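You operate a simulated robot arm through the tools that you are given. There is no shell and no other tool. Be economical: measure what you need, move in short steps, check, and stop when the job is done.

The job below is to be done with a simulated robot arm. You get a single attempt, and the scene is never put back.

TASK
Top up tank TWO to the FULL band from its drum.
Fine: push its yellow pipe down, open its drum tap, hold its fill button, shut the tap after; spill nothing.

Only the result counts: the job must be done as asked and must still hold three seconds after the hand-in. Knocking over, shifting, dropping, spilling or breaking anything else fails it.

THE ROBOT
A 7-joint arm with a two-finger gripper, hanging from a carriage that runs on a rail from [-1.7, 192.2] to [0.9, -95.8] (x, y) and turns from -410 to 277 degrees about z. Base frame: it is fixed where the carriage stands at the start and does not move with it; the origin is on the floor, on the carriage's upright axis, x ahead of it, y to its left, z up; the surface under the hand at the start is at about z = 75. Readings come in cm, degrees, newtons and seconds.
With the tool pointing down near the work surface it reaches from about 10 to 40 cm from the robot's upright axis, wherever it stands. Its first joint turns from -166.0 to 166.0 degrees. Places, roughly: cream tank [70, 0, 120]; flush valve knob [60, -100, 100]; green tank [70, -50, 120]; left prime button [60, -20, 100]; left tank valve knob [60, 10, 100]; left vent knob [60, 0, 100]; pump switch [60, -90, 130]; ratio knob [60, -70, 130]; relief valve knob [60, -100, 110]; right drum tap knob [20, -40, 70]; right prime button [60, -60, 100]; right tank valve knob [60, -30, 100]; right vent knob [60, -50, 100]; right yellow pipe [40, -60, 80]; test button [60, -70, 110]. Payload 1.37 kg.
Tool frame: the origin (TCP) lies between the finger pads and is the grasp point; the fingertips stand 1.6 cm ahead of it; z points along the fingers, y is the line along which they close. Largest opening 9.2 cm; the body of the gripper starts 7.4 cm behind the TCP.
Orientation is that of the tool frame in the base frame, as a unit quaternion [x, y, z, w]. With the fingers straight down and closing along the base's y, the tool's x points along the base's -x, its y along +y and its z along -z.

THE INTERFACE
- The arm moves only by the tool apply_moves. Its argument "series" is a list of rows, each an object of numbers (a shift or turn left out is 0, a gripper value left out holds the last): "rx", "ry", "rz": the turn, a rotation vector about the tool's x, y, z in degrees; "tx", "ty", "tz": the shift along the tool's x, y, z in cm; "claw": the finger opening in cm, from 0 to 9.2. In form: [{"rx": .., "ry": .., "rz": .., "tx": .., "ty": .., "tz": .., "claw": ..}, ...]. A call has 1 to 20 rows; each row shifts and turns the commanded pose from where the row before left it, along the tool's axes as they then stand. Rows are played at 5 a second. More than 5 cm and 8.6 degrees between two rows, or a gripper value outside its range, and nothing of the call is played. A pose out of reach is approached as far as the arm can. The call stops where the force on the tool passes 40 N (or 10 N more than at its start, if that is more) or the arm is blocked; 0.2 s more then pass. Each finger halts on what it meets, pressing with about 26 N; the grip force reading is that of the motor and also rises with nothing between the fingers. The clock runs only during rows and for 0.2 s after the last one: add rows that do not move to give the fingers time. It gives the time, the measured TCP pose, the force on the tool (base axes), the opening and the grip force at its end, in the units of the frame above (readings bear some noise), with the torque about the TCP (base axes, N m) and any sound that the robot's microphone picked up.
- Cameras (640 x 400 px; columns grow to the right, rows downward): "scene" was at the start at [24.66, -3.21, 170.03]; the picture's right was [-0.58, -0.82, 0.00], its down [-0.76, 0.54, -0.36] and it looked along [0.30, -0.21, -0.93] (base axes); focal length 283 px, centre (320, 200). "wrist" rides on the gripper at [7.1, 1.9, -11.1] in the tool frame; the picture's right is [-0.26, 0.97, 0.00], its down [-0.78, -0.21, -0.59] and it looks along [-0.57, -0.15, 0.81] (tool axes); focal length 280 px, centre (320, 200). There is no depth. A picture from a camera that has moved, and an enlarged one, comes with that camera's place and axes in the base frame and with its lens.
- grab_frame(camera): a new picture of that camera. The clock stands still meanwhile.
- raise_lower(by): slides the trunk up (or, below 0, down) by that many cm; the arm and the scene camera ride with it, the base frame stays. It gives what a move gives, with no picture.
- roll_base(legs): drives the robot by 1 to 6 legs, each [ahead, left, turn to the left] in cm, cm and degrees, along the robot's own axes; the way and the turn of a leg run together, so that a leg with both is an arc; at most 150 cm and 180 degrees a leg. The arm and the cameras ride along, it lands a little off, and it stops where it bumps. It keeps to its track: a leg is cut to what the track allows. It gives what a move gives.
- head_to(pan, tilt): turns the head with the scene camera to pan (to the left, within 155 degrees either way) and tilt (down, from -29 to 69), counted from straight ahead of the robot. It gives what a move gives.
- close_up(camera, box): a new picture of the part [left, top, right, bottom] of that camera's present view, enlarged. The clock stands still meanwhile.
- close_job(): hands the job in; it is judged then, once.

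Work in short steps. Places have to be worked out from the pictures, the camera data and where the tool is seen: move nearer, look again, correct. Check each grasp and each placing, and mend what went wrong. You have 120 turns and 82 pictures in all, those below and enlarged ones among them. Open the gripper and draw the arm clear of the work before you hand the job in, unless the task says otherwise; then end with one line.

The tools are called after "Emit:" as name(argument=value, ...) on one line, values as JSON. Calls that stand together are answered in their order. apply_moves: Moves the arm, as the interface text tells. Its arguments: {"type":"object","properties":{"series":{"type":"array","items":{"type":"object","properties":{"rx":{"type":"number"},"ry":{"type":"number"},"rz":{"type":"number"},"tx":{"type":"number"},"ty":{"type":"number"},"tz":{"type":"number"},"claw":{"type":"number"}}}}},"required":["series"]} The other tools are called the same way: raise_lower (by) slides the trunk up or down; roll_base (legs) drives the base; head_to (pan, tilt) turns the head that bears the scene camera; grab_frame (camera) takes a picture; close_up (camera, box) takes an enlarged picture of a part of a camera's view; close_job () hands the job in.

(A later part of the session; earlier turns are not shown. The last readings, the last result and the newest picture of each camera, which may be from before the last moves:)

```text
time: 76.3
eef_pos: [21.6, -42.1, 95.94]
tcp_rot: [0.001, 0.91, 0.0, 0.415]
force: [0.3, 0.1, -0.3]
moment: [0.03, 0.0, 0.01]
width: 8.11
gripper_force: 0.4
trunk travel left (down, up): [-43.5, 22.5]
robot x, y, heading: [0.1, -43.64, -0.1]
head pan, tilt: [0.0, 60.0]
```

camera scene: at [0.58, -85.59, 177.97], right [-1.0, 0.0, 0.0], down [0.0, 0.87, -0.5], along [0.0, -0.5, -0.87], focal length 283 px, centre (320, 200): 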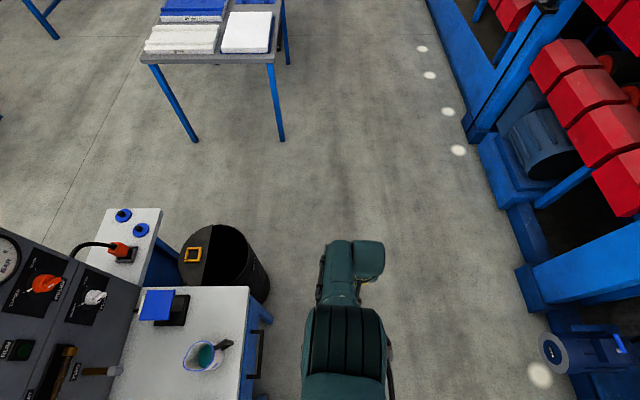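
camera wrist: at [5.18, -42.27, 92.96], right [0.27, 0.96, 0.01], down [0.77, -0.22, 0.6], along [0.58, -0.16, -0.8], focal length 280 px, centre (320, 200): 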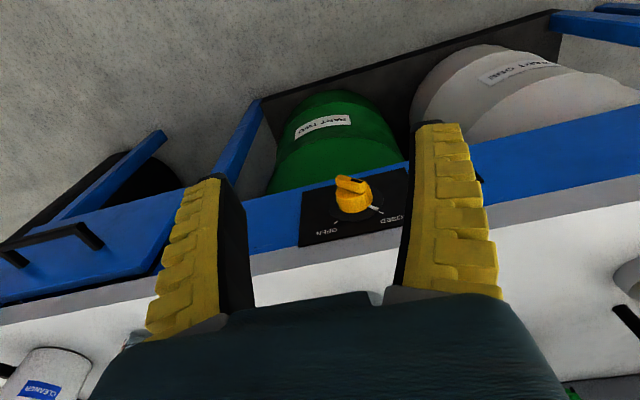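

Emit:
apply_moves(series=[{"ry": -8}, {"ry": -8}, {"ry": -8}, {"ry": -8}, {"ry": -8}, {"ry": -1}, {}])

Emit:
raise_lower(by=-8)

```text
time: 77.9
eef_pos: [22.73, -41.9, 97.17]
tcp_rot: [0.001, 0.706, 0.0, 0.708]
force: [0.2, 0.3, -0.4]
moment: [-0.02, 0.02, 0.0]
width: 8.14
gripper_force: 1.0
out of reach, approached as far as the arm can: row 1, 2
trunk travel left (down, up): [-43.5, 22.5]
robot x, y, heading: [0.34, -44.16, -0.3]
head pan, tilt: [0.0, 60.0]
```

```text
time: 79.0
eef_pos: [22.56, -41.92, 89.05]
tcp_rot: [0.001, 0.707, -0.001, 0.708]
force: [-0.1, -0.2, -0.7]
moment: [0.0, 0.05, -0.01]
width: 8.12
gripper_force: 0.8
trunk travel left (down, up): [-35.5, 30.5]
robot x, y, heading: [0.37, -43.69, -0.1]
head pan, tilt: [0.0, 60.0]
```

Horizontal now. Test upward freedom (tx negative is up) and step back from the table.

Emit:
apply_moves(series=[{"tx": -3}, {"tx": -3}, {"tx": -2}, {"tz": -3}, {"tz": -3}, {"tz": -3, "ty": -1.5}, {}])

```text
time: 80.7
eef_pos: [13.57, -43.49, 97.05]
tcp_rot: [0.001, 0.707, -0.001, 0.707]
force: [-0.2, 0.7, -1.0]
moment: [0.0, -0.02, 0.01]
width: 8.13
gripper_force: 1.1
trunk travel left (down, up): [-35.5, 30.5]
robot x, y, heading: [0.39, -43.69, -0.3]
head pan, tilt: [0.0, 60.0]
```

Arm is free. Roll the tool -48° so fingers will straddle the bar, then lower with the trunk to z≈68.

Emit:
apply_moves(series=[{"rz": -8, "claw": 5}, {"rz": -8}, {"rz": -8}, {"rz": -8}, {"rz": -8}, {"rz": -8}, {}])

Emit:
raise_lower(by=-28.7)

Emit:
grab_frame(camera="wrist")

```text
time: 82.2
eef_pos: [13.57, -43.26, 97.03]
tcp_rot: [-0.288, 0.646, -0.289, 0.646]
force: [0.5, 0.9, 0.3]
moment: [0.04, 0.0, 0.04]
width: 5.3
gripper_force: 2.1
trunk travel left (down, up): [-35.5, 30.5]
robot x, y, heading: [0.41, -44.28, -0.3]
head pan, tilt: [0.0, 60.0]
```

```text
time: 85.1
eef_pos: [13.55, -43.42, 68.39]
tcp_rot: [-0.286, 0.646, -0.289, 0.646]
force: [0.8, -0.4, -0.1]
moment: [-0.03, -0.05, 0.02]
width: 5.3
gripper_force: 2.4
trunk travel left (down, up): [-6.8, 59.2]
robot x, y, heading: [0.26, -43.68, -0.2]
head pan, tilt: [0.0, 60.0]
```

```text
51 pictures are left
camera wrist: at [2.57, -47.26, 62.34], right [0.0, 0.84, -0.54], down [-0.59, 0.44, 0.68], along [0.81, 0.32, 0.5], focal length 280 px, centre (320, 200)
```

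wrist: 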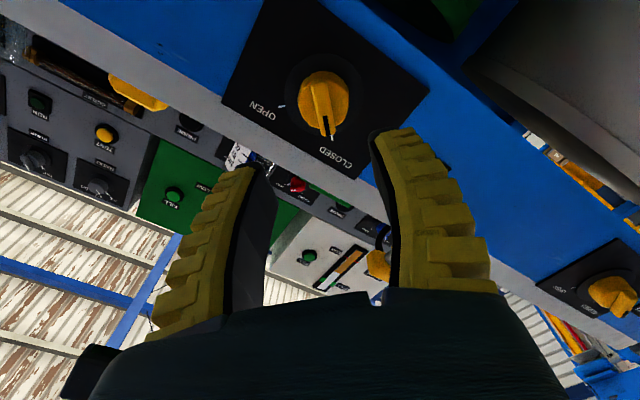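

Bar lines up across the finger gap; center slightly lower (z≈67.5, y≈-43.7). Correct and advance 4 cm.

Emit:
apply_moves(series=[{"tx": 0.8, "ty": 0.4}, {"tz": 2}, {"tz": 2}, {}])

Emit:
grab_frame(camera="wrist")

```text
time: 86.1
eef_pos: [17.53, -43.67, 67.48]
tcp_rot: [-0.287, 0.646, -0.289, 0.646]
force: [-0.3, -0.1, 0.4]
moment: [0.03, -0.03, 0.04]
width: 5.29
gripper_force: 1.8
trunk travel left (down, up): [-6.8, 59.2]
robot x, y, heading: [0.2, -43.67, -0.3]
head pan, tilt: [0.0, 60.0]
```

```text
50 pictures are left
camera wrist: at [6.49, -47.54, 61.5], right [0.0, 0.84, -0.54], down [-0.59, 0.44, 0.68], along [0.81, 0.32, 0.5], focal length 280 px, centre (320, 200)
```

wrist: 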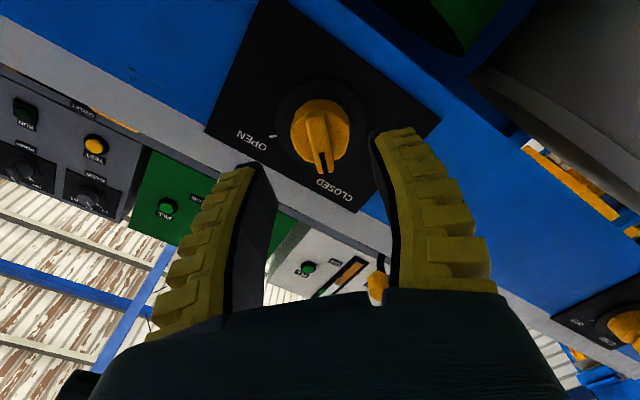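

Emit:
apply_moves(series=[{"tx": 0.2, "tz": 1}, {"tz": 1}, {"tz": 0.6}, {"tz": 0.4}, {}])

Emit:
grab_frame(camera="wrist")

```text
time: 87.3
eef_pos: [20.61, -43.99, 67.42]
tcp_rot: [-0.286, 0.646, -0.288, 0.646]
force: [0.0, 0.4, 0.4]
moment: [-0.01, -0.01, -0.01]
width: 5.28
gripper_force: 2.0
trunk travel left (down, up): [-6.8, 59.2]
robot x, y, heading: [0.36, -43.6, -0.1]
head pan, tilt: [0.0, 60.0]
```

```text
49 pictures are left
camera wrist: at [9.56, -47.77, 61.39], right [0.0, 0.84, -0.54], down [-0.59, 0.44, 0.68], along [0.81, 0.32, 0.5], focal length 280 px, centre (320, 200)
```

wrist: 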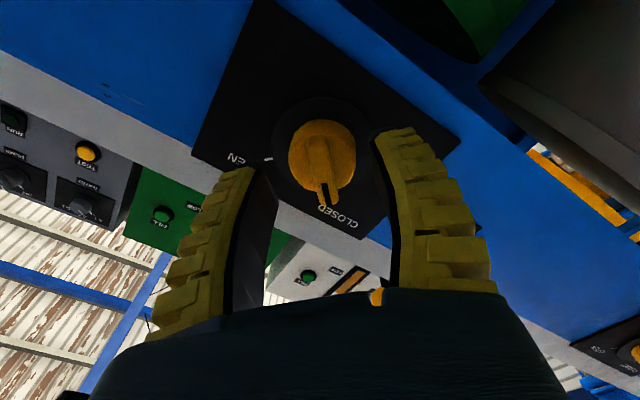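

Close on the bar and check the width.

Emit:
apply_moves(series=[{"tz": 0.4}, {"claw": 0}, {}, {}, {}])

Emit:
grab_frame(camera="wrist")

```text
time: 88.5
eef_pos: [20.67, -43.9, 67.46]
tcp_rot: [-0.287, 0.647, -0.289, 0.645]
force: [-7.7, 1.5, -5.7]
moment: [0.55, 0.0, 0.06]
width: 0.61
gripper_force: 28.7
trunk travel left (down, up): [-6.8, 59.2]
robot x, y, heading: [0.45, -43.85, -0.1]
head pan, tilt: [0.0, 60.0]
```

```text
48 pictures are left
camera wrist: at [9.73, -47.73, 61.35], right [0.0, 0.84, -0.54], down [-0.59, 0.44, 0.68], along [0.81, 0.32, 0.49], focal length 280 px, centre (320, 200)
```

wrist: 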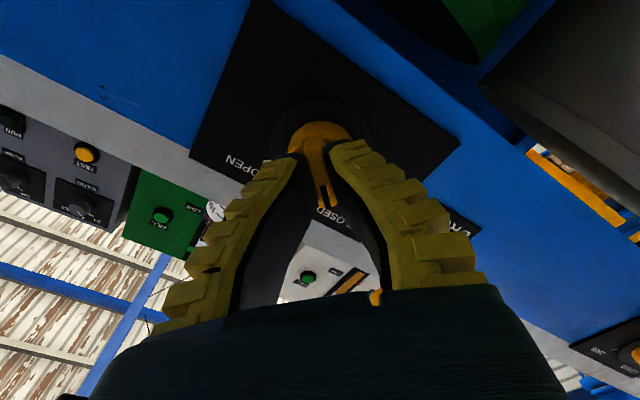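

Bar is gripped. Turn it toward OPEN (+rz), half first.

Emit:
apply_moves(series=[{"rz": 6}, {"rz": 6}, {"rz": 6}, {"rz": 6}, {"rz": 6}, {"rz": 6}, {}])

Emit:
grab_frame(camera="wrist")

```text
time: 90.1
eef_pos: [20.8, -43.81, 67.23]
tcp_rot: [-0.073, 0.704, -0.074, 0.702]
force: [-5.6, 5.6, -20.6]
moment: [-0.02, 0.2, 0.05]
width: 0.58
gripper_force: 27.8
trunk travel left (down, up): [-6.8, 59.2]
robot x, y, heading: [0.47, -43.87, -0.1]
head pan, tilt: [0.0, 60.0]
```

```text
47 pictures are left
camera wrist: at [9.69, -43.23, 60.14], right [0.0, 1.0, 0.06], down [-0.59, -0.04, 0.81], along [0.81, -0.04, 0.59], focal length 280 px, centre (320, 200)
```

wrist: 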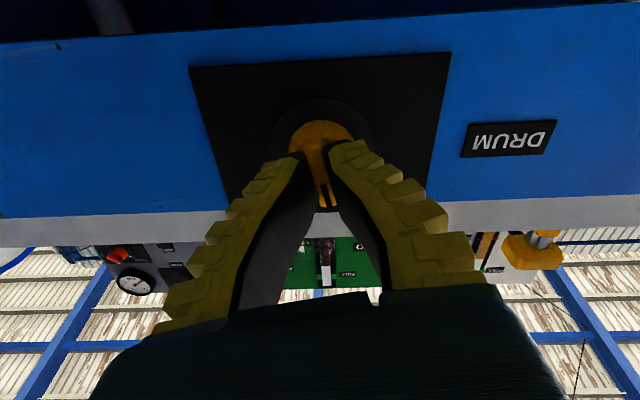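

Bar follows. Relieve the vertical side-force slightly and continue.

Emit:
apply_moves(series=[{"tx": 0.25}, {"rz": 6}, {"rz": 6}, {"rz": 6}, {"rz": 6}, {"rz": 6}, {"rz": 6}, {}])

Emit:
grab_frame(camera="wrist")

```text
time: 91.9
eef_pos: [20.7, -43.57, 67.28]
tcp_rot: [0.15, 0.69, 0.146, 0.693]
force: [-10.8, 9.6, 16.3]
moment: [-0.03, -0.11, 0.19]
width: 0.6
gripper_force: 27.8
trunk travel left (down, up): [-6.8, 59.2]
robot x, y, heading: [0.01, -43.99, 0.2]
head pan, tilt: [0.0, 60.0]
```

```text
46 pictures are left
camera wrist: at [9.75, -38.86, 61.73], right [0.0, 0.77, 0.64], down [-0.59, -0.51, 0.62], along [0.81, -0.38, 0.46], focal length 280 px, centre (320, 200)
```

wrist: 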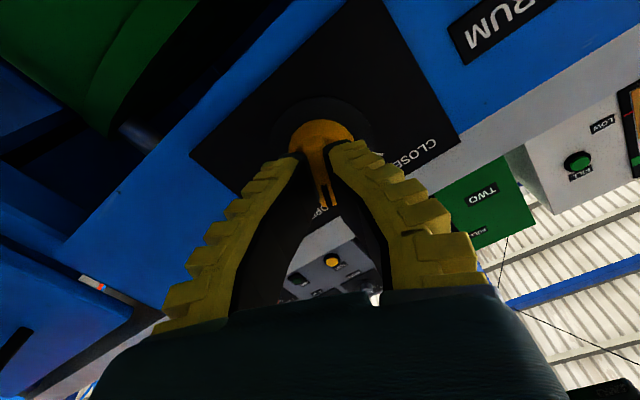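

Now at +24°; continue to about +48°.

Emit:
apply_moves(series=[{"rz": 5, "tx": -0.1}, {"rz": 5, "tx": -0.1}, {"rz": 5}, {"rz": 5}, {"rz": 4}, {}])

Emit:
grab_frame(camera="wrist")

```text
time: 93.1
eef_pos: [21.52, -43.66, 67.42]
tcp_rot: [0.274, 0.657, 0.27, 0.648]
force: [-22.1, 2.6, -10.2]
moment: [-0.01, 0.14, 0.14]
width: 1.71
gripper_force: 27.9
out of reach, approached as far as the arm can: row 4, 5
trunk travel left (down, up): [-6.8, 59.2]
robot x, y, heading: [0.29, -43.86, -0.3]
head pan, tilt: [0.0, 60.0]
stopped in row 5: the force on the tool passed its limit at 42 N (the readings are from after the stop); the commanded pose is now the measured one
```

```text
45 pictures are left
camera wrist: at [10.44, -37.11, 64.07], right [0.01, 0.5, 0.87], down [-0.58, -0.7, 0.41], along [0.81, -0.51, 0.28], focal length 280 px, centre (320, 200)
```

wrist: 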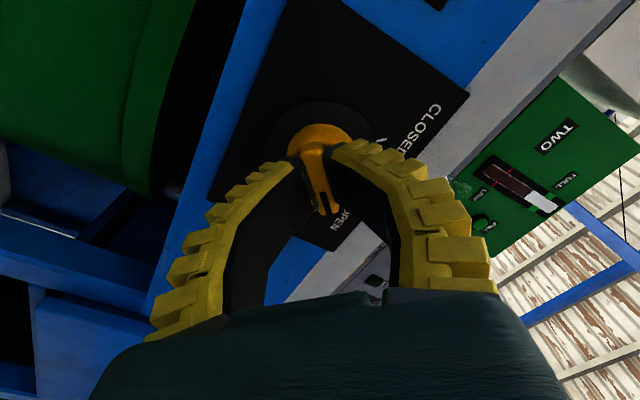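

Wrist reached its limit near +45° and pressed into the knob. Back off, release and look.

Emit:
apply_moves(series=[{"tz": -0.6}, {"claw": 4}, {}, {"tz": -2}, {"tz": -3}, {"tz": -3}, {}])

Emit:
grab_frame(camera="wrist")

```text
time: 94.7
eef_pos: [21.6, -43.16, 68.39]
tcp_rot: [0.273, 0.655, 0.27, 0.651]
force: [-1.9, 0.8, -1.2]
moment: [0.02, 0.03, -0.01]
width: 4.37
gripper_force: 2.5
out of reach, approached as far as the arm can: row 1, 4, 5, 6
trunk travel left (down, up): [-6.8, 59.2]
robot x, y, heading: [0.18, -43.79, -0.3]
head pan, tilt: [0.0, 60.0]
```

```text
44 pictures are left
camera wrist: at [10.54, -36.72, 64.98], right [0.01, 0.49, 0.87], down [-0.59, -0.7, 0.4], along [0.81, -0.51, 0.28], focal length 280 px, centre (320, 200)
```

wrist: 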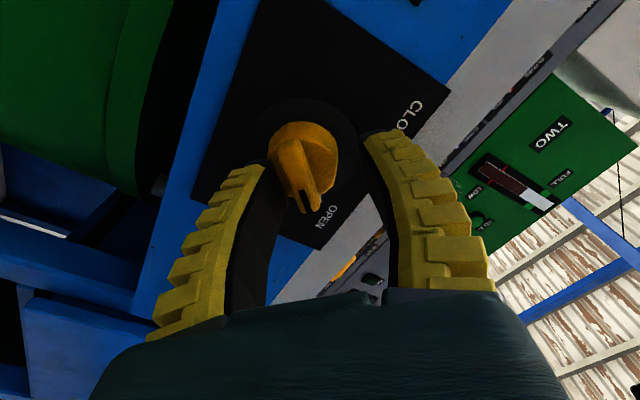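

Bar appears at OPEN. The roll limit blocks straight retreat; unroll a little as I back away.

Emit:
apply_moves(series=[{"rz": -4, "claw": 6}, {"rz": -4}, {"tz": -2}, {"tz": -2}, {"tz": -3}, {}])

Emit:
grab_frame(camera="wrist")

```text
time: 96.1
eef_pos: [18.93, -44.26, 69.35]
tcp_rot: [0.227, 0.672, 0.224, 0.668]
force: [0.5, 0.2, -0.6]
moment: [0.03, -0.01, 0.01]
width: 6.25
gripper_force: 1.5
out of reach, approached as far as the arm can: row 4, 5
trunk travel left (down, up): [-6.8, 59.2]
robot x, y, heading: [0.35, -43.75, -0.3]
head pan, tilt: [0.0, 60.0]
```

```text
43 pictures are left
camera wrist: at [7.93, -38.38, 65.13], right [0.01, 0.61, 0.79], down [-0.59, -0.64, 0.5], along [0.81, -0.47, 0.35], focal length 280 px, centre (320, 200)
```

wrist: 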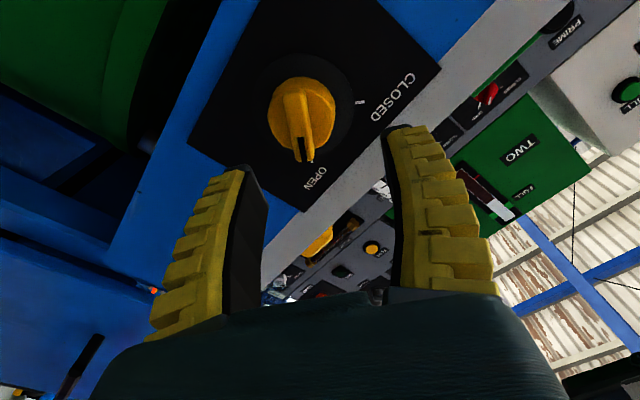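

Tips clear of the knob. Unroll to level and back off, then check the pointer.

Emit:
apply_moves(series=[{"rz": -8}, {"rz": -8}, {"tz": -2}, {"rz": -8}, {"rz": -8}, {"tz": -2}, {"rz": -5}, {}])

Emit:
close_up(camera="wrist", box=[200, 0, 440, 150])

```text
time: 97.9
eef_pos: [14.88, -44.24, 69.45]
tcp_rot: [0.002, 0.71, 0.0, 0.704]
force: [0.4, -0.4, -0.4]
moment: [-0.02, 0.01, 0.02]
width: 6.22
gripper_force: 2.0
trunk travel left (down, up): [-6.8, 59.2]
robot x, y, heading: [0.56, -43.99, -0.4]
head pan, tilt: [0.0, 60.0]
```

```text
2.67 times, centred on (320, 75) of wrist
camera zoom: at [3.82, -42.22, 62.63], right [0.0, 0.96, 0.26], down [-0.58, -0.21, 0.78], along [0.81, -0.16, 0.56], focal length 748 px, centre (320, 533)
```

zoom: 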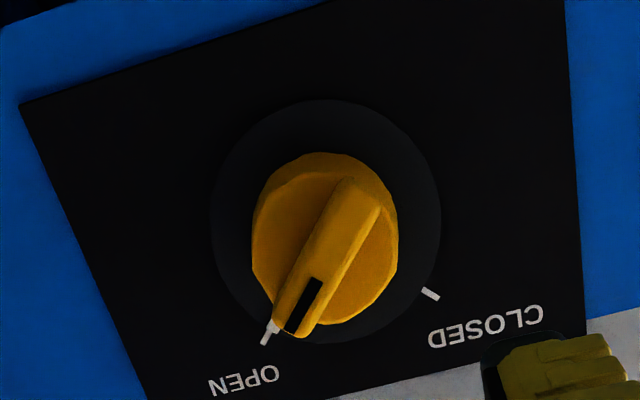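

Tap is at OPEN. Now for the FILL button: raise the trunk 30, shift base right to y≈-56, close the gripper, and look.

Emit:
raise_lower(by=30)

Emit:
roll_base(legs=[[0, -12.5, 0.3]])

Emit:
apply_moves(series=[{"tx": -4, "claw": 0}, {"tx": -4}, {"tx": -4}, {"tx": -4}, {"tx": -3}, {"tz": 4}, {"tz": 4}, {"tz": 4}, {}])

Emit:
grab_frame(camera="wrist")

Emit:
grab_frame(camera="scene")

```text
time: 100.9
eef_pos: [14.87, -44.25, 99.42]
tcp_rot: [0.001, 0.71, 0.001, 0.705]
force: [0.5, 0.5, 0.1]
moment: [0.0, 0.01, -0.02]
width: 6.25
gripper_force: 1.9
trunk travel left (down, up): [-36.8, 29.2]
robot x, y, heading: [0.28, -43.71, -0.3]
head pan, tilt: [0.0, 60.0]
```

```text
time: 102.1
eef_pos: [15.04, -56.64, 99.43]
tcp_rot: [0.001, 0.71, 0.002, 0.704]
force: [0.2, 0.8, -0.4]
moment: [-0.03, 0.02, -0.01]
width: 6.26
gripper_force: 1.7
trunk travel left (down, up): [-36.8, 29.2]
robot x, y, heading: [0.9, -56.4, 0.1]
head pan, tilt: [0.0, 60.0]
```

```text
time: 104.1
eef_pos: [21.69, -55.71, 111.17]
tcp_rot: [0.0, 0.71, 0.002, 0.704]
force: [-0.5, 0.0, -0.7]
moment: [0.0, 0.0, 0.06]
width: 0.0
gripper_force: 26.0
out of reach, approached as far as the arm can: row 2, 3, 4, 5, 6, 7, 8
trunk travel left (down, up): [-36.8, 29.2]
robot x, y, heading: [0.62, -56.0, 0.1]
head pan, tilt: [0.0, 60.0]
```

```text
41 pictures are left
camera wrist: at [10.69, -53.76, 104.43], right [0.0, 0.96, 0.27], down [-0.58, -0.22, 0.78], along [0.81, -0.15, 0.56], focal length 280 px, centre (320, 200)
```

wrist: 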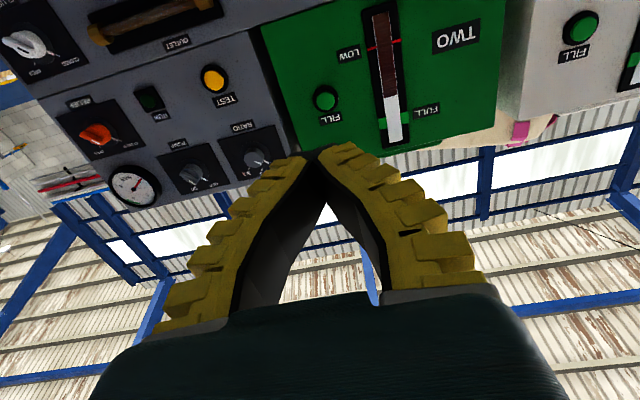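

```text
40 pictures are left
camera scene: at [27.26, -56.16, 155.27], right [0.0, -1.0, 0.0], down [-0.87, 0.0, -0.5], along [0.5, 0.0, -0.87], focal length 283 px, centre (320, 200)
```

scene: 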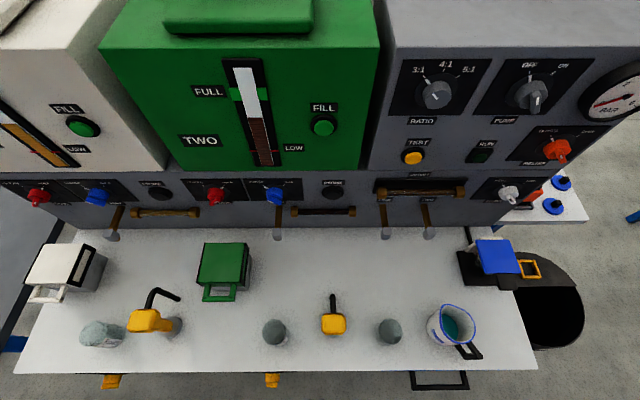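

FILL button triangulates to about (63.1,-56.6,118.9). I extend forward at this height first, then rise.

Emit:
apply_moves(series=[{"tz": 4}, {"tz": 4}, {"tz": 4}, {"tz": 4}, {"tx": -2}, {"tx": -2}, {}])

```text
time: 105.7
eef_pos: [22.6, -55.08, 113.39]
tcp_rot: [0.002, 0.709, 0.001, 0.705]
force: [-0.6, -0.2, -0.5]
moment: [0.01, -0.01, 0.0]
width: 0.02
gripper_force: 26.2
out of reach, approached as far as the arm can: row 1, 2, 3, 4, 5, 6
trunk travel left (down, up): [-36.8, 29.2]
robot x, y, heading: [0.48, -56.33, -0.2]
head pan, tilt: [0.0, 60.0]
```

Probably the wrist roll joint is at its limit after the knob turn. Roll the tool back by -40° (irrelevant for pressing) and try forward again.

Emit:
apply_moves(series=[{"rz": -8}, {"rz": -8}, {"rz": -8}, {"rz": -8}, {"rz": -8}, {"tz": 3}, {"tz": 3}, {"tz": 3}, {}])

```text
time: 107.7
eef_pos: [22.69, -55.07, 113.49]
tcp_rot: [-0.242, 0.667, -0.24, 0.663]
force: [1.1, -0.2, -0.9]
moment: [-0.02, 0.0, 0.04]
width: 0.02
gripper_force: 26.2
out of reach, approached as far as the arm can: row 6, 7, 8
trunk travel left (down, up): [-36.8, 29.2]
robot x, y, heading: [0.3, -56.2, 0.2]
head pan, tilt: [0.0, 60.0]
```

Emit:
head_to(pan=150, tilt=45)

Emit:
grab_frame(camera="scene")

```text
time: 110.1
eef_pos: [22.63, -55.13, 113.4]
tcp_rot: [-0.241, 0.667, -0.24, 0.663]
force: [-0.1, -0.2, 0.1]
moment: [0.01, -0.01, 0.01]
width: 0.03
gripper_force: 25.9
trunk travel left (down, up): [-36.8, 29.2]
robot x, y, heading: [0.2, -56.26, -0.2]
head pan, tilt: [150.0, 45.0]
```

```text
39 pictures are left
camera scene: at [13.55, -52.12, 157.22], right [0.5, 0.87, 0.0], down [0.61, -0.35, -0.71], along [-0.61, 0.35, -0.71], focal length 283 px, centre (320, 200)
```

scene: 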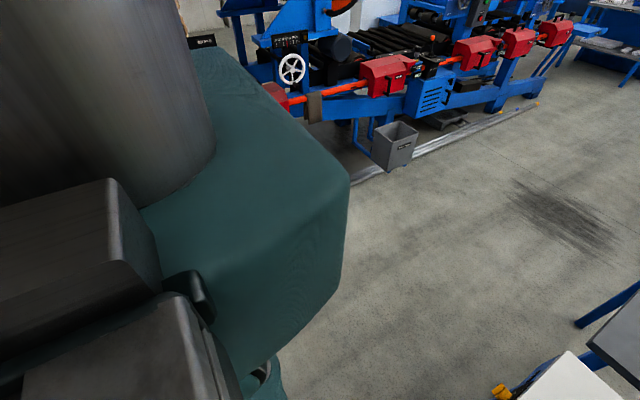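

Test freedom: go down 4, then forward.

Emit:
apply_moves(series=[{"tx": 3.1, "ty": 2.6}, {"tx": 3.1, "ty": 2.6}, {"tz": 3}, {"tz": 3}, {}])

Emit:
head_to(pan=150, tilt=69)

Emit:
grab_frame(camera="scene")

```text
time: 111.3
eef_pos: [22.54, -55.18, 105.23]
tcp_rot: [-0.243, 0.667, -0.239, 0.663]
force: [-0.3, 1.1, 0.1]
moment: [-0.01, 0.0, 0.03]
width: 0.0
gripper_force: 26.2
out of reach, approached as far as the arm can: row 3, 4
trunk travel left (down, up): [-36.8, 29.2]
robot x, y, heading: [0.72, -56.02, 0.1]
head pan, tilt: [150.0, 45.0]
```

```text
time: 112.2
eef_pos: [22.56, -55.28, 105.15]
tcp_rot: [-0.244, 0.667, -0.238, 0.663]
force: [0.0, -0.6, -0.3]
moment: [0.0, -0.01, 0.03]
width: 0.0
gripper_force: 26.0
trunk travel left (down, up): [-36.8, 29.2]
robot x, y, heading: [0.31, -56.12, -0.1]
head pan, tilt: [150.0, 68.8]
```

```text
38 pictures are left
camera scene: at [15.74, -53.39, 154.34], right [0.5, 0.87, 0.0], down [0.81, -0.46, -0.36], along [-0.31, 0.18, -0.93], focal length 283 px, centre (320, 200)
```

scene: 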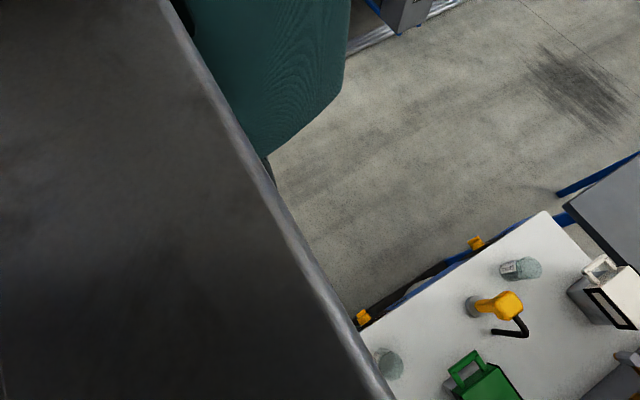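

Forward is blocked at the wrist-on-axis spot. Move sideways (+y) to leave the singular position, then forward.

Emit:
apply_moves(series=[{"tx": -2.5, "ty": 3.1}, {"tx": -2.5, "ty": 3.1}, {"tx": -2.5, "ty": 3.1}, {"tx": -2.5, "ty": 3.1}, {"tz": 3}, {"tz": 3}, {"tz": 3}, {}])

```text
time: 114.0
eef_pos: [31.53, -39.1, 104.91]
tcp_rot: [-0.243, 0.667, -0.238, 0.663]
force: [0.2, -1.2, -0.4]
moment: [0.01, 0.01, -0.01]
width: 0.01
gripper_force: 26.0
trunk travel left (down, up): [-36.8, 29.2]
robot x, y, heading: [0.52, -56.38, 0.3]
head pan, tilt: [150.0, 68.8]
```

Free again. Continue forward and up, then return to y=-56.6.

Emit:
apply_moves(series=[{"tz": 4}, {"tz": 4}, {"tz": 4}, {"tx": -3, "ty": -2.5}, {"tx": -3, "ty": -2.5}, {"tx": -3, "ty": -2.5}, {"tx": -1.8, "ty": -1.5}, {}])

Emit:
apply_moves(series=[{"tx": 2.5, "ty": -3.1}, {"tx": 2.5, "ty": -3.1}, {"tx": 2.5, "ty": -3.1}, {"tx": 2.5, "ty": -3.1}, {}])

Emit:
grab_frame(camera="wrist")

```text
time: 115.8
eef_pos: [43.54, -39.08, 118.87]
tcp_rot: [-0.242, 0.667, -0.238, 0.663]
force: [-0.1, 0.6, -0.1]
moment: [0.02, 0.01, -0.01]
width: 0.0
gripper_force: 26.1
trunk travel left (down, up): [-36.8, 29.2]
robot x, y, heading: [0.32, -56.18, 0.3]
head pan, tilt: [150.0, 68.8]
```

```text
time: 117.0
eef_pos: [43.54, -55.15, 119.1]
tcp_rot: [-0.242, 0.667, -0.24, 0.663]
force: [0.3, -0.2, -0.5]
moment: [-0.02, 0.01, 0.0]
width: 0.01
gripper_force: 25.7
trunk travel left (down, up): [-36.8, 29.2]
robot x, y, heading: [0.73, -56.21, -0.2]
head pan, tilt: [150.0, 68.8]
```

```text
37 pictures are left
camera wrist: at [32.51, -58.16, 112.77], right [-0.01, 0.91, -0.42], down [-0.59, 0.33, 0.74], along [0.81, 0.25, 0.53], focal length 280 px, centre (320, 200)
```

wrist: 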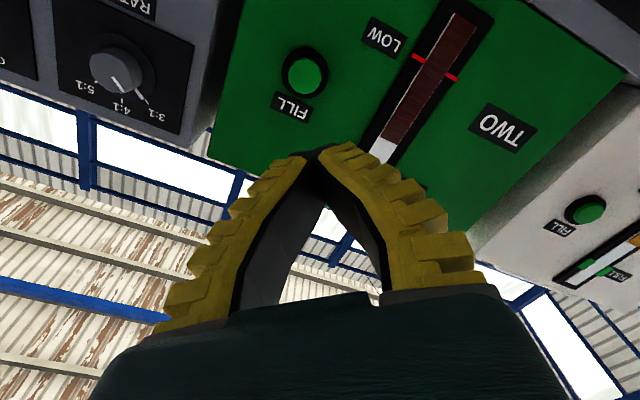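

Button confirmed at (63,-56.6,119). Align in y, advance to just short of it, and set the head to watch the gauge.

Emit:
apply_moves(series=[{"tx": 0.9, "ty": -1.1}, {"tz": 4}, {"tz": 4}, {"tz": 4}, {"tz": 3}, {}])

Emit:
head_to(pan=0, tilt=45)

Emit:
grab_frame(camera="scene")

Emit:
grab_frame(camera="wrist")

```text
time: 118.4
eef_pos: [58.82, -56.45, 119.01]
tcp_rot: [-0.242, 0.667, -0.239, 0.663]
force: [-0.4, -0.2, -0.6]
moment: [-0.03, 0.01, -0.01]
width: 0.0
gripper_force: 25.9
trunk travel left (down, up): [-36.8, 29.2]
robot x, y, heading: [0.31, -56.51, 0.1]
head pan, tilt: [150.0, 68.8]
```

```text
time: 120.7
eef_pos: [58.85, -56.42, 119.15]
tcp_rot: [-0.243, 0.667, -0.239, 0.663]
force: [0.7, -0.7, 0.5]
moment: [0.0, -0.01, -0.01]
width: 0.01
gripper_force: 25.6
trunk travel left (down, up): [-36.8, 29.2]
robot x, y, heading: [0.18, -56.32, 0.1]
head pan, tilt: [0.0, 45.0]
```

```text
36 pictures are left
camera scene: at [28.73, -56.16, 157.22], right [0.0, -1.0, 0.0], down [-0.71, 0.0, -0.71], along [0.71, 0.0, -0.71], focal length 283 px, centre (320, 200)
```

scene: 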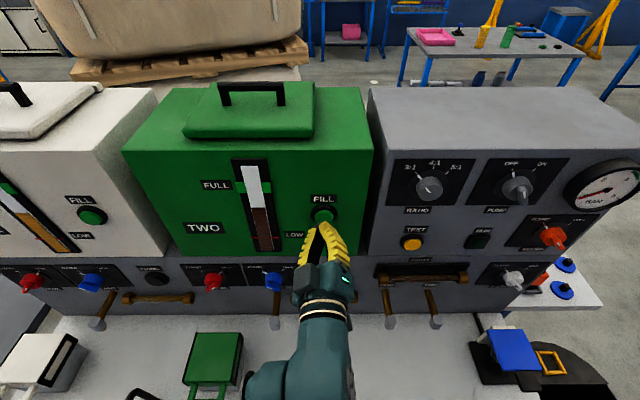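

```text
35 pictures are left
camera wrist: at [47.72, -59.54, 112.59], right [-0.01, 0.91, -0.42], down [-0.58, 0.33, 0.74], along [0.81, 0.25, 0.53], focal length 280 px, centre (320, 200)
```

wrist: 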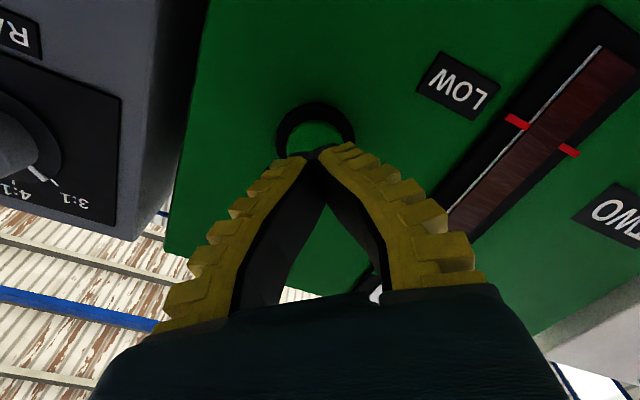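

Ready. Press in small steps and look at the gauge right after contact.

Emit:
apply_moves(series=[{"tz": 1}, {"tz": 0.6}, {"tz": 0.5}, {"tz": 0.4}])

Emit:
close_up(camera="scene", box=[180, 150, 350, 260])

```text
time: 121.7
eef_pos: [61.13, -56.43, 118.88]
tcp_rot: [-0.242, 0.667, -0.238, 0.663]
force: [-2.4, 0.9, -1.3]
moment: [-0.03, 0.0, -0.01]
width: 0.6
gripper_force: 28.1
trunk travel left (down, up): [-36.8, 29.2]
robot x, y, heading: [0.36, -56.13, 0.4]
head pan, tilt: [0.0, 45.0]
heard: click
```

```text
3.64 times, centred on (265, 205) of scene
camera zoom: at [28.7, -56.16, 157.21], right [0.0, -1.0, 0.0], down [-0.71, 0.0, -0.71], along [0.71, 0.0, -0.71], focal length 1028 px, centre (520, 182)
```

zoom: 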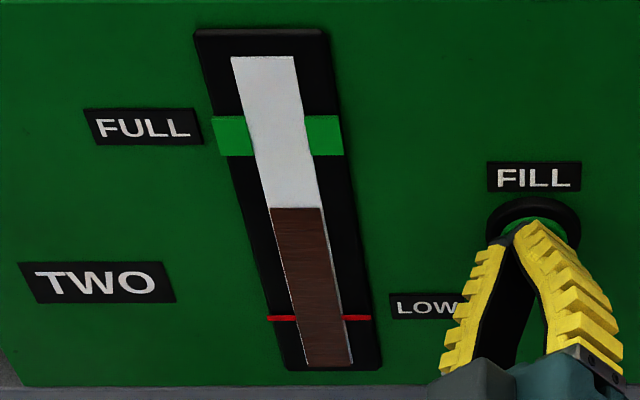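

Click heard: pressed. Hold for one second and check the gauge.

Emit:
apply_moves(series=[{"tz": 0.2}, {}, {}, {}])

Emit:
close_up(camera="scene", box=[180, 150, 350, 260])

```text
time: 122.7
eef_pos: [61.4, -56.28, 118.84]
tcp_rot: [-0.243, 0.667, -0.24, 0.662]
force: [-4.0, -0.4, -0.1]
moment: [-0.01, 0.0, 0.02]
width: 0.6
gripper_force: 27.9
trunk travel left (down, up): [-36.8, 29.2]
robot x, y, heading: [0.39, -55.96, 0.1]
head pan, tilt: [0.0, 45.0]
```

```text
3.64 times, centred on (265, 205) of scene
camera zoom: at [28.69, -56.16, 157.2], right [0.0, -1.0, 0.0], down [-0.71, 0.0, -0.71], along [0.71, 0.0, -0.71], focal length 1028 px, centre (520, 182)
```

zoom: 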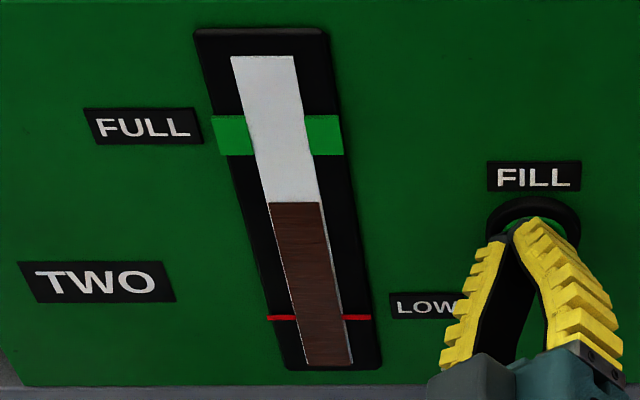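

Rising ~5 px/s; band is rows 117–155 (need ~65 px). Hold 4 s and check.

Emit:
apply_moves(series=[{}, {}, {}, {}, {}, {}, {}, {}, {}, {}, {}, {}, {}, {}, {}, {}, {}, {}, {}, {}])

Emit:
grab_frame(camera="scene")

Emit:
close_up(camera="scene", box=[180, 150, 350, 260])

```text
time: 126.9
eef_pos: [61.3, -56.33, 119.05]
tcp_rot: [-0.242, 0.667, -0.24, 0.662]
force: [-5.8, -0.3, 0.1]
moment: [-0.03, 0.01, -0.04]
width: 0.58
gripper_force: 27.8
trunk travel left (down, up): [-36.8, 29.2]
robot x, y, heading: [0.13, -55.99, -0.2]
head pan, tilt: [0.0, 45.0]
```

```text
32 pictures are left
camera scene: at [28.69, -56.16, 157.2], right [0.0, -1.0, 0.0], down [-0.71, 0.0, -0.71], along [0.71, 0.0, -0.71], focal length 283 px, centre (320, 200)
```

scene: 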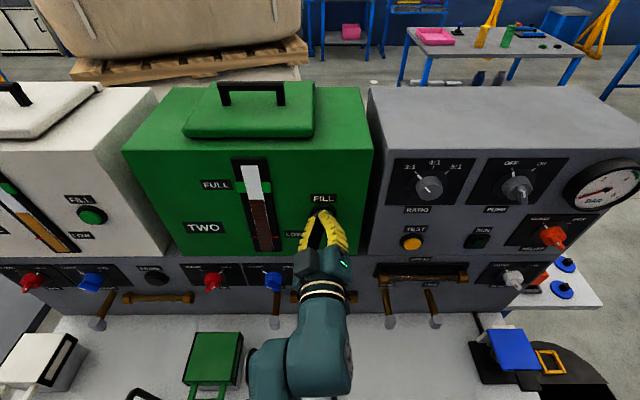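

```text
3.64 times, centred on (265, 205) of scene
camera zoom: at [28.69, -56.16, 157.2], right [0.0, -1.0, 0.0], down [-0.71, 0.0, -0.71], along [0.71, 0.0, -0.71], focal length 1028 px, centre (520, 182)
```

zoom: 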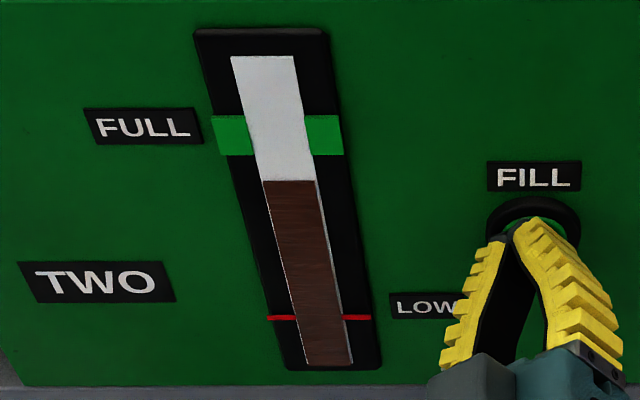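

Steady 5.3 px/s, nothing amiss. Need ~8.4 s more; hold 4.2 s twice... first 20 rows and then 16 with checks.

Emit:
apply_moves(series=[{}, {}, {}, {}, {}, {}, {}, {}, {}, {}, {}, {}, {}, {}, {}, {}, {}, {}, {}, {}])

Emit:
close_up(camera="scene", box=[180, 150, 350, 260])

```text
time: 131.1
eef_pos: [61.35, -56.51, 119.1]
tcp_rot: [-0.243, 0.667, -0.238, 0.662]
force: [-4.6, 0.0, 0.2]
moment: [-0.01, -0.01, 0.03]
width: 0.6
gripper_force: 27.8
trunk travel left (down, up): [-36.8, 29.2]
robot x, y, heading: [0.53, -55.97, 0.3]
head pan, tilt: [0.0, 45.0]
```

```text
3.64 times, centred on (265, 205) of scene
camera zoom: at [28.69, -56.16, 157.21], right [0.0, -1.0, 0.0], down [-0.71, 0.0, -0.71], along [0.71, 0.0, -0.71], focal length 1028 px, centre (520, 182)
```

zoom: 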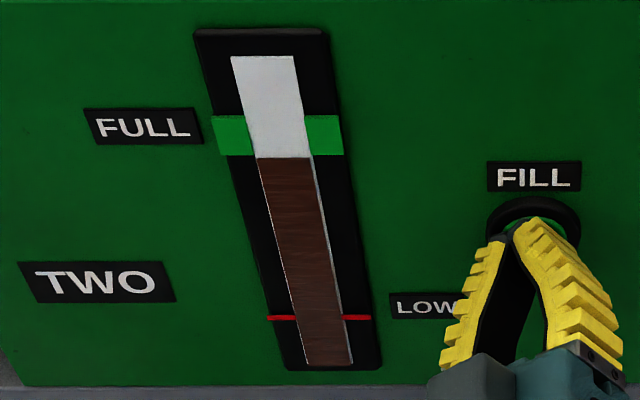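

Level at 158; hold ~3.2 s more, then release in the same call.

Emit:
apply_moves(series=[{}, {}, {}, {}, {}, {}, {}, {}, {}, {}, {}, {}, {}, {}, {}, {"tz": -2}, {"tz": -3}, {"tz": -3}])

Emit:
close_up(camera="scene", box=[180, 150, 350, 260])

```text
time: 134.9
eef_pos: [53.3, -56.45, 119.22]
tcp_rot: [-0.242, 0.667, -0.239, 0.663]
force: [0.3, 0.1, -0.6]
moment: [0.0, -0.01, 0.05]
width: 0.0
gripper_force: 28.7
trunk travel left (down, up): [-36.8, 29.2]
robot x, y, heading: [0.27, -56.6, 0.1]
head pan, tilt: [0.0, 45.0]
```

```text
3.64 times, centred on (265, 205) of scene
camera zoom: at [28.74, -56.16, 157.22], right [0.0, -1.0, 0.0], down [-0.71, 0.0, -0.71], along [0.71, 0.0, -0.71], focal length 1028 px, centre (520, 182)
```

zoom: 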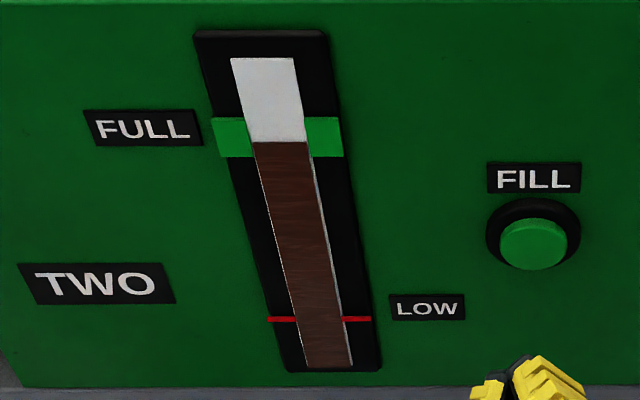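

Level is well inside the FULL band, button released. Now withdraw, shift the base back to y≈-43.7 and return to the tap.

Emit:
apply_moves(series=[{"tz": -4}, {"tz": -4}, {"rz": 8}, {"rz": 8}, {"rz": 8}, {"rz": 8}, {"rz": 8}, {}])

Emit:
roll_base(legs=[[0, 12.5, 0]])

```text
time: 136.7
eef_pos: [45.32, -56.4, 119.11]
tcp_rot: [0.001, 0.71, 0.003, 0.705]
force: [0.1, 0.3, -0.6]
moment: [-0.02, 0.01, -0.02]
width: 0.0
gripper_force: 28.0
trunk travel left (down, up): [-36.8, 29.2]
robot x, y, heading: [0.54, -55.89, -0.1]
head pan, tilt: [0.0, 45.0]
```

```text
time: 138.0
eef_pos: [45.13, -43.83, 119.07]
tcp_rot: [0.001, 0.709, 0.001, 0.705]
force: [0.1, -0.3, -0.3]
moment: [0.01, 0.0, 0.01]
width: 0.01
gripper_force: 28.2
trunk travel left (down, up): [-36.8, 29.2]
robot x, y, heading: [0.68, -43.55, -0.3]
head pan, tilt: [0.0, 45.0]
```

Emit:
apply_moves(series=[{"tz": -4}, {"tz": -4}, {"tz": -4}, {"tz": -3}, {"tx": 4}, {"tx": 4}, {"tx": 4}, {"tx": 4}, {"tx": 4}, {"tz": -4}, {"tz": -4}, {"tz": -4}, {"tz": -4}, {}])

```text
time: 141.0
eef_pos: [30.3, -43.87, 112.37]
tcp_rot: [0.002, 0.71, 0.001, 0.704]
force: [-0.9, -0.4, -0.2]
moment: [-0.03, -0.02, 0.01]
width: 0.02
gripper_force: 27.9
out of reach, approached as far as the arm can: row 6, 7, 8, 9, 10, 11, 12, 13
trunk travel left (down, up): [-36.8, 29.2]
robot x, y, heading: [0.5, -43.62, 0.3]
head pan, tilt: [0.0, 45.0]
```

Blocked straight back; retrace the path that worked before (via 16 cm to the left).

Emit:
apply_moves(series=[{"tx": -3}, {"ty": 4}, {"ty": 4}, {"ty": 4}, {"ty": 4}, {"tx": 3}, {"tx": 4}, {"tx": 3}, {"tz": -4}, {"tz": -4}, {}])

```text
time: 143.4
eef_pos: [22.23, -27.97, 105.36]
tcp_rot: [0.002, 0.71, 0.001, 0.704]
force: [-0.2, 0.1, -0.5]
moment: [0.0, -0.01, -0.01]
width: 0.0
gripper_force: 27.7
trunk travel left (down, up): [-36.8, 29.2]
robot x, y, heading: [0.15, -43.65, -0.0]
head pan, tilt: [0.0, 45.0]
```

This lateral offset configuration is healthy. I'll use it for the tap: back off to x≈14 and test the roll range both ways here.

Emit:
apply_moves(series=[{"tz": -4}, {"tz": -4}, {"rz": -8}, {"rz": -8}, {"rz": -8}, {"rz": -8}, {"rz": -8}, {"rz": -8}, {"rz": -8}, {}])

Emit:
apply_moves(series=[{"rz": 8}, {"rz": 8}, {"rz": 8}, {"rz": 8}, {"rz": 8}, {"rz": 8}, {"rz": 8}, {"rz": 8}, {"rz": 8}, {"rz": 8}, {"rz": 8}, {"rz": 8}, {"rz": 8}, {}])

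```text
time: 145.6
eef_pos: [15.43, -27.77, 105.43]
tcp_rot: [-0.333, 0.627, -0.33, 0.622]
force: [-0.1, -0.9, -0.5]
moment: [0.0, 0.03, -0.01]
width: 0.0
gripper_force: 28.1
out of reach, approached as far as the arm can: row 2
trunk travel left (down, up): [-36.8, 29.2]
robot x, y, heading: [0.42, -43.43, -0.1]
head pan, tilt: [0.0, 45.0]
```

```text
time: 148.6
eef_pos: [15.44, -27.8, 105.35]
tcp_rot: [0.291, 0.648, 0.289, 0.642]
force: [0.1, -0.6, -0.4]
moment: [-0.02, 0.01, -0.07]
width: 0.0
gripper_force: 27.9
trunk travel left (down, up): [-36.8, 29.2]
robot x, y, heading: [0.4, -43.87, -0.1]
head pan, tilt: [0.0, 45.0]
```

Roll range OK (-56…+48). Shift base right 16 so the hand faces the tap, open the fingers, lower the trunk.

Emit:
roll_base(legs=[[0, -16, 0]])

Emit:
apply_moves(series=[{"claw": 5.5}, {}, {}])

Emit:
raise_lower(by=-35)

Emit:
grab_frame(camera="wrist")

```text
time: 150.0
eef_pos: [15.55, -43.58, 105.44]
tcp_rot: [0.291, 0.648, 0.288, 0.642]
force: [0.2, 0.0, -0.3]
moment: [0.02, -0.02, 0.02]
width: 0.0
gripper_force: 27.7
trunk travel left (down, up): [-36.8, 29.2]
robot x, y, heading: [0.56, -59.41, 0.0]
head pan, tilt: [0.0, 45.0]
```

```text
time: 150.8
eef_pos: [15.52, -43.67, 105.46]
tcp_rot: [0.289, 0.648, 0.289, 0.642]
force: [0.2, -0.4, 0.3]
moment: [-0.02, 0.02, 0.0]
width: 5.76
gripper_force: 2.1
trunk travel left (down, up): [-36.8, 29.2]
robot x, y, heading: [0.8, -59.51, 0.1]
head pan, tilt: [0.0, 45.0]
```

```text
time: 154.2
eef_pos: [15.6, -43.69, 70.51]
tcp_rot: [0.289, 0.648, 0.288, 0.643]
force: [-0.5, 0.3, -0.9]
moment: [0.01, 0.01, 0.0]
width: 5.75
gripper_force: 1.9
trunk travel left (down, up): [-1.8, 64.2]
robot x, y, heading: [0.65, -59.92, 0.2]
head pan, tilt: [0.0, 45.0]
```

```text
28 pictures are left
camera wrist: at [4.53, -37.09, 67.39], right [0.01, 0.45, 0.89], down [-0.58, -0.72, 0.37], along [0.81, -0.52, 0.26], focal length 280 px, centre (320, 200)
```

wrist: 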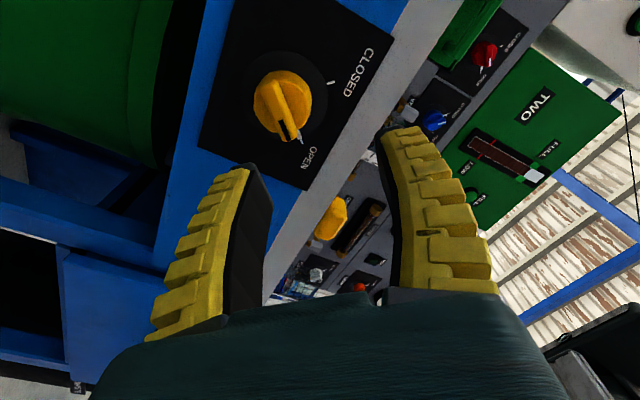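

Center the tool on the knob (down ~3.1 cm) and look again.

Emit:
apply_moves(series=[{"tx": 1, "ty": -1.15}, {"tx": 1.1, "ty": -1.15}, {"tz": 1}, {}])

Emit:
grab_frame(camera="wrist")

```text
time: 155.2
eef_pos: [16.46, -43.69, 67.24]
tcp_rot: [0.289, 0.648, 0.29, 0.642]
force: [0.0, 0.1, -0.2]
moment: [0.0, 0.01, 0.0]
width: 5.78
gripper_force: 1.7
trunk travel left (down, up): [-1.8, 64.2]
robot x, y, heading: [0.67, -59.57, 0.1]
head pan, tilt: [0.0, 45.0]
```

```text
27 pictures are left
camera wrist: at [5.53, -37.06, 64.31], right [0.01, 0.45, 0.89], down [-0.58, -0.72, 0.37], along [0.81, -0.52, 0.26], focal length 280 px, centre (320, 200)
```

wrist: 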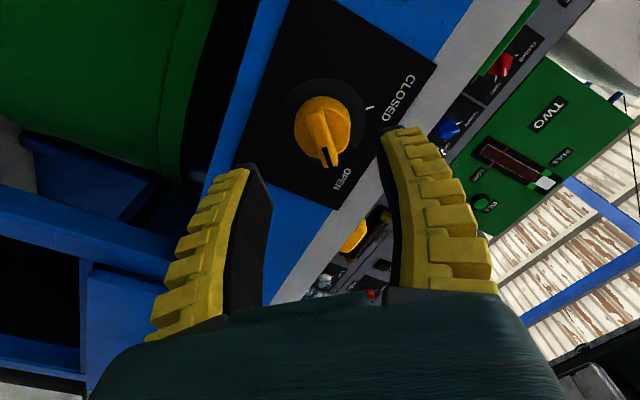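

Well centered. Advance to x≈20.7 and grip.

Emit:
apply_moves(series=[{"tz": 1.5}, {"tz": 1.2}, {"tz": 1}, {"tz": 0.6}, {}])

Emit:
grab_frame(camera="wrist")

```text
time: 156.4
eef_pos: [20.78, -43.55, 67.25]
tcp_rot: [0.289, 0.649, 0.288, 0.643]
force: [0.5, 0.2, 0.8]
moment: [0.0, -0.01, -0.03]
width: 5.78
gripper_force: 2.4
trunk travel left (down, up): [-1.8, 64.2]
robot x, y, heading: [0.52, -59.6, -0.2]
head pan, tilt: [0.0, 45.0]
```

```text
26 pictures are left
camera wrist: at [9.77, -37.04, 64.27], right [0.01, 0.45, 0.89], down [-0.58, -0.72, 0.37], along [0.81, -0.52, 0.26], focal length 280 px, centre (320, 200)
```

wrist: 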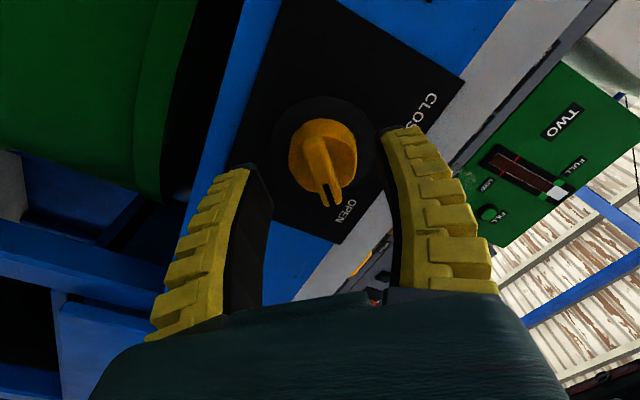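

Grip and turn back toward CLOSED (-rz), first half.

Emit:
apply_moves(series=[{"claw": 0}, {}, {}, {}, {"rz": -6}, {"rz": -6}, {"rz": -6}, {"rz": -6}, {"rz": -6}, {"rz": -6}, {}])

Emit:
grab_frame(camera="wrist")

```text
time: 158.8
eef_pos: [20.43, -43.55, 67.2]
tcp_rot: [0.074, 0.707, 0.076, 0.7]
force: [-13.3, 3.6, 7.4]
moment: [-0.01, -0.23, 0.03]
width: 0.57
gripper_force: 28.4
trunk travel left (down, up): [-1.8, 64.2]
robot x, y, heading: [0.72, -59.09, 0.1]
head pan, tilt: [0.0, 45.0]
```

```text
25 pictures are left
camera wrist: at [9.41, -40.16, 60.98], right [0.0, 0.89, 0.46], down [-0.58, -0.37, 0.72], along [0.81, -0.27, 0.52], focal length 280 px, centre (320, 200)
```

wrist: 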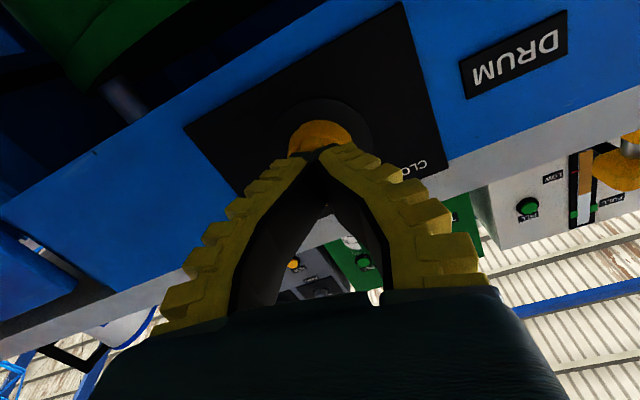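

The bar isn't visible between the fingers; it may have slipped off. Open and look.

Emit:
apply_moves(series=[{"claw": 5.5}, {}, {"tz": -1}, {}])

Emit:
grab_frame(camera="wrist")

```text
time: 159.8
eef_pos: [19.92, -43.54, 67.35]
tcp_rot: [0.074, 0.706, 0.076, 0.7]
force: [0.7, 0.4, 1.0]
moment: [-0.02, -0.01, 0.01]
width: 5.77
gripper_force: 2.2
trunk travel left (down, up): [-1.8, 64.2]
robot x, y, heading: [1.12, -59.64, -0.2]
head pan, tilt: [0.0, 45.0]
```

```text
24 pictures are left
camera wrist: at [8.78, -40.22, 61.02], right [0.0, 0.89, 0.46], down [-0.58, -0.37, 0.72], along [0.81, -0.27, 0.52], focal length 280 px, centre (320, 200)
```

wrist: 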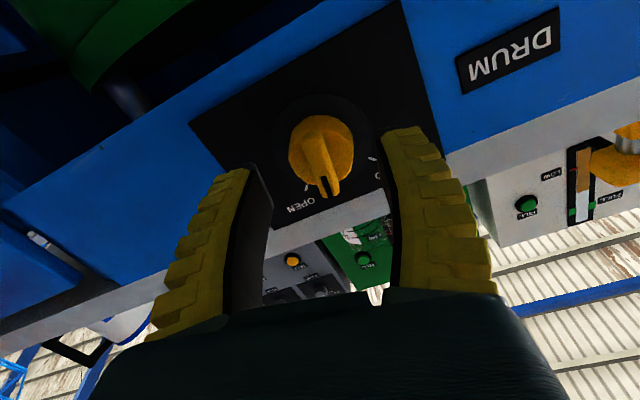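

The knob did follow but the fingers slid off the front. Regrip deeper with slight roll correction.

Emit:
apply_moves(series=[{"rz": 4}, {"tz": 0.7}, {"tz": 0.5}, {"tz": 0.3}, {"claw": 0}, {}, {}, {}])

Emit:
grab_frame(camera="wrist")

```text
time: 161.6
eef_pos: [21.04, -43.59, 67.24]
tcp_rot: [0.099, 0.703, 0.101, 0.697]
force: [-4.2, 0.6, 1.6]
moment: [0.01, -0.12, -0.05]
width: 0.61
gripper_force: 27.9
trunk travel left (down, up): [-1.8, 64.2]
robot x, y, heading: [0.36, -59.78, 0.1]
head pan, tilt: [0.0, 45.0]
```

```text
23 pictures are left
camera wrist: at [10.1, -39.74, 61.25], right [0.0, 0.85, 0.52], down [-0.58, -0.42, 0.69], along [0.81, -0.3, 0.5], focal length 280 px, centre (320, 200)
```

wrist: 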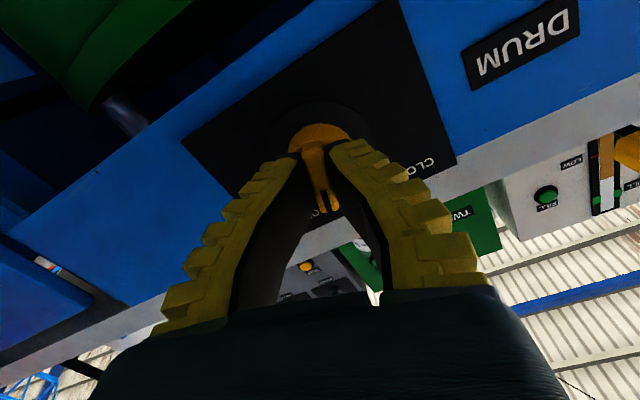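

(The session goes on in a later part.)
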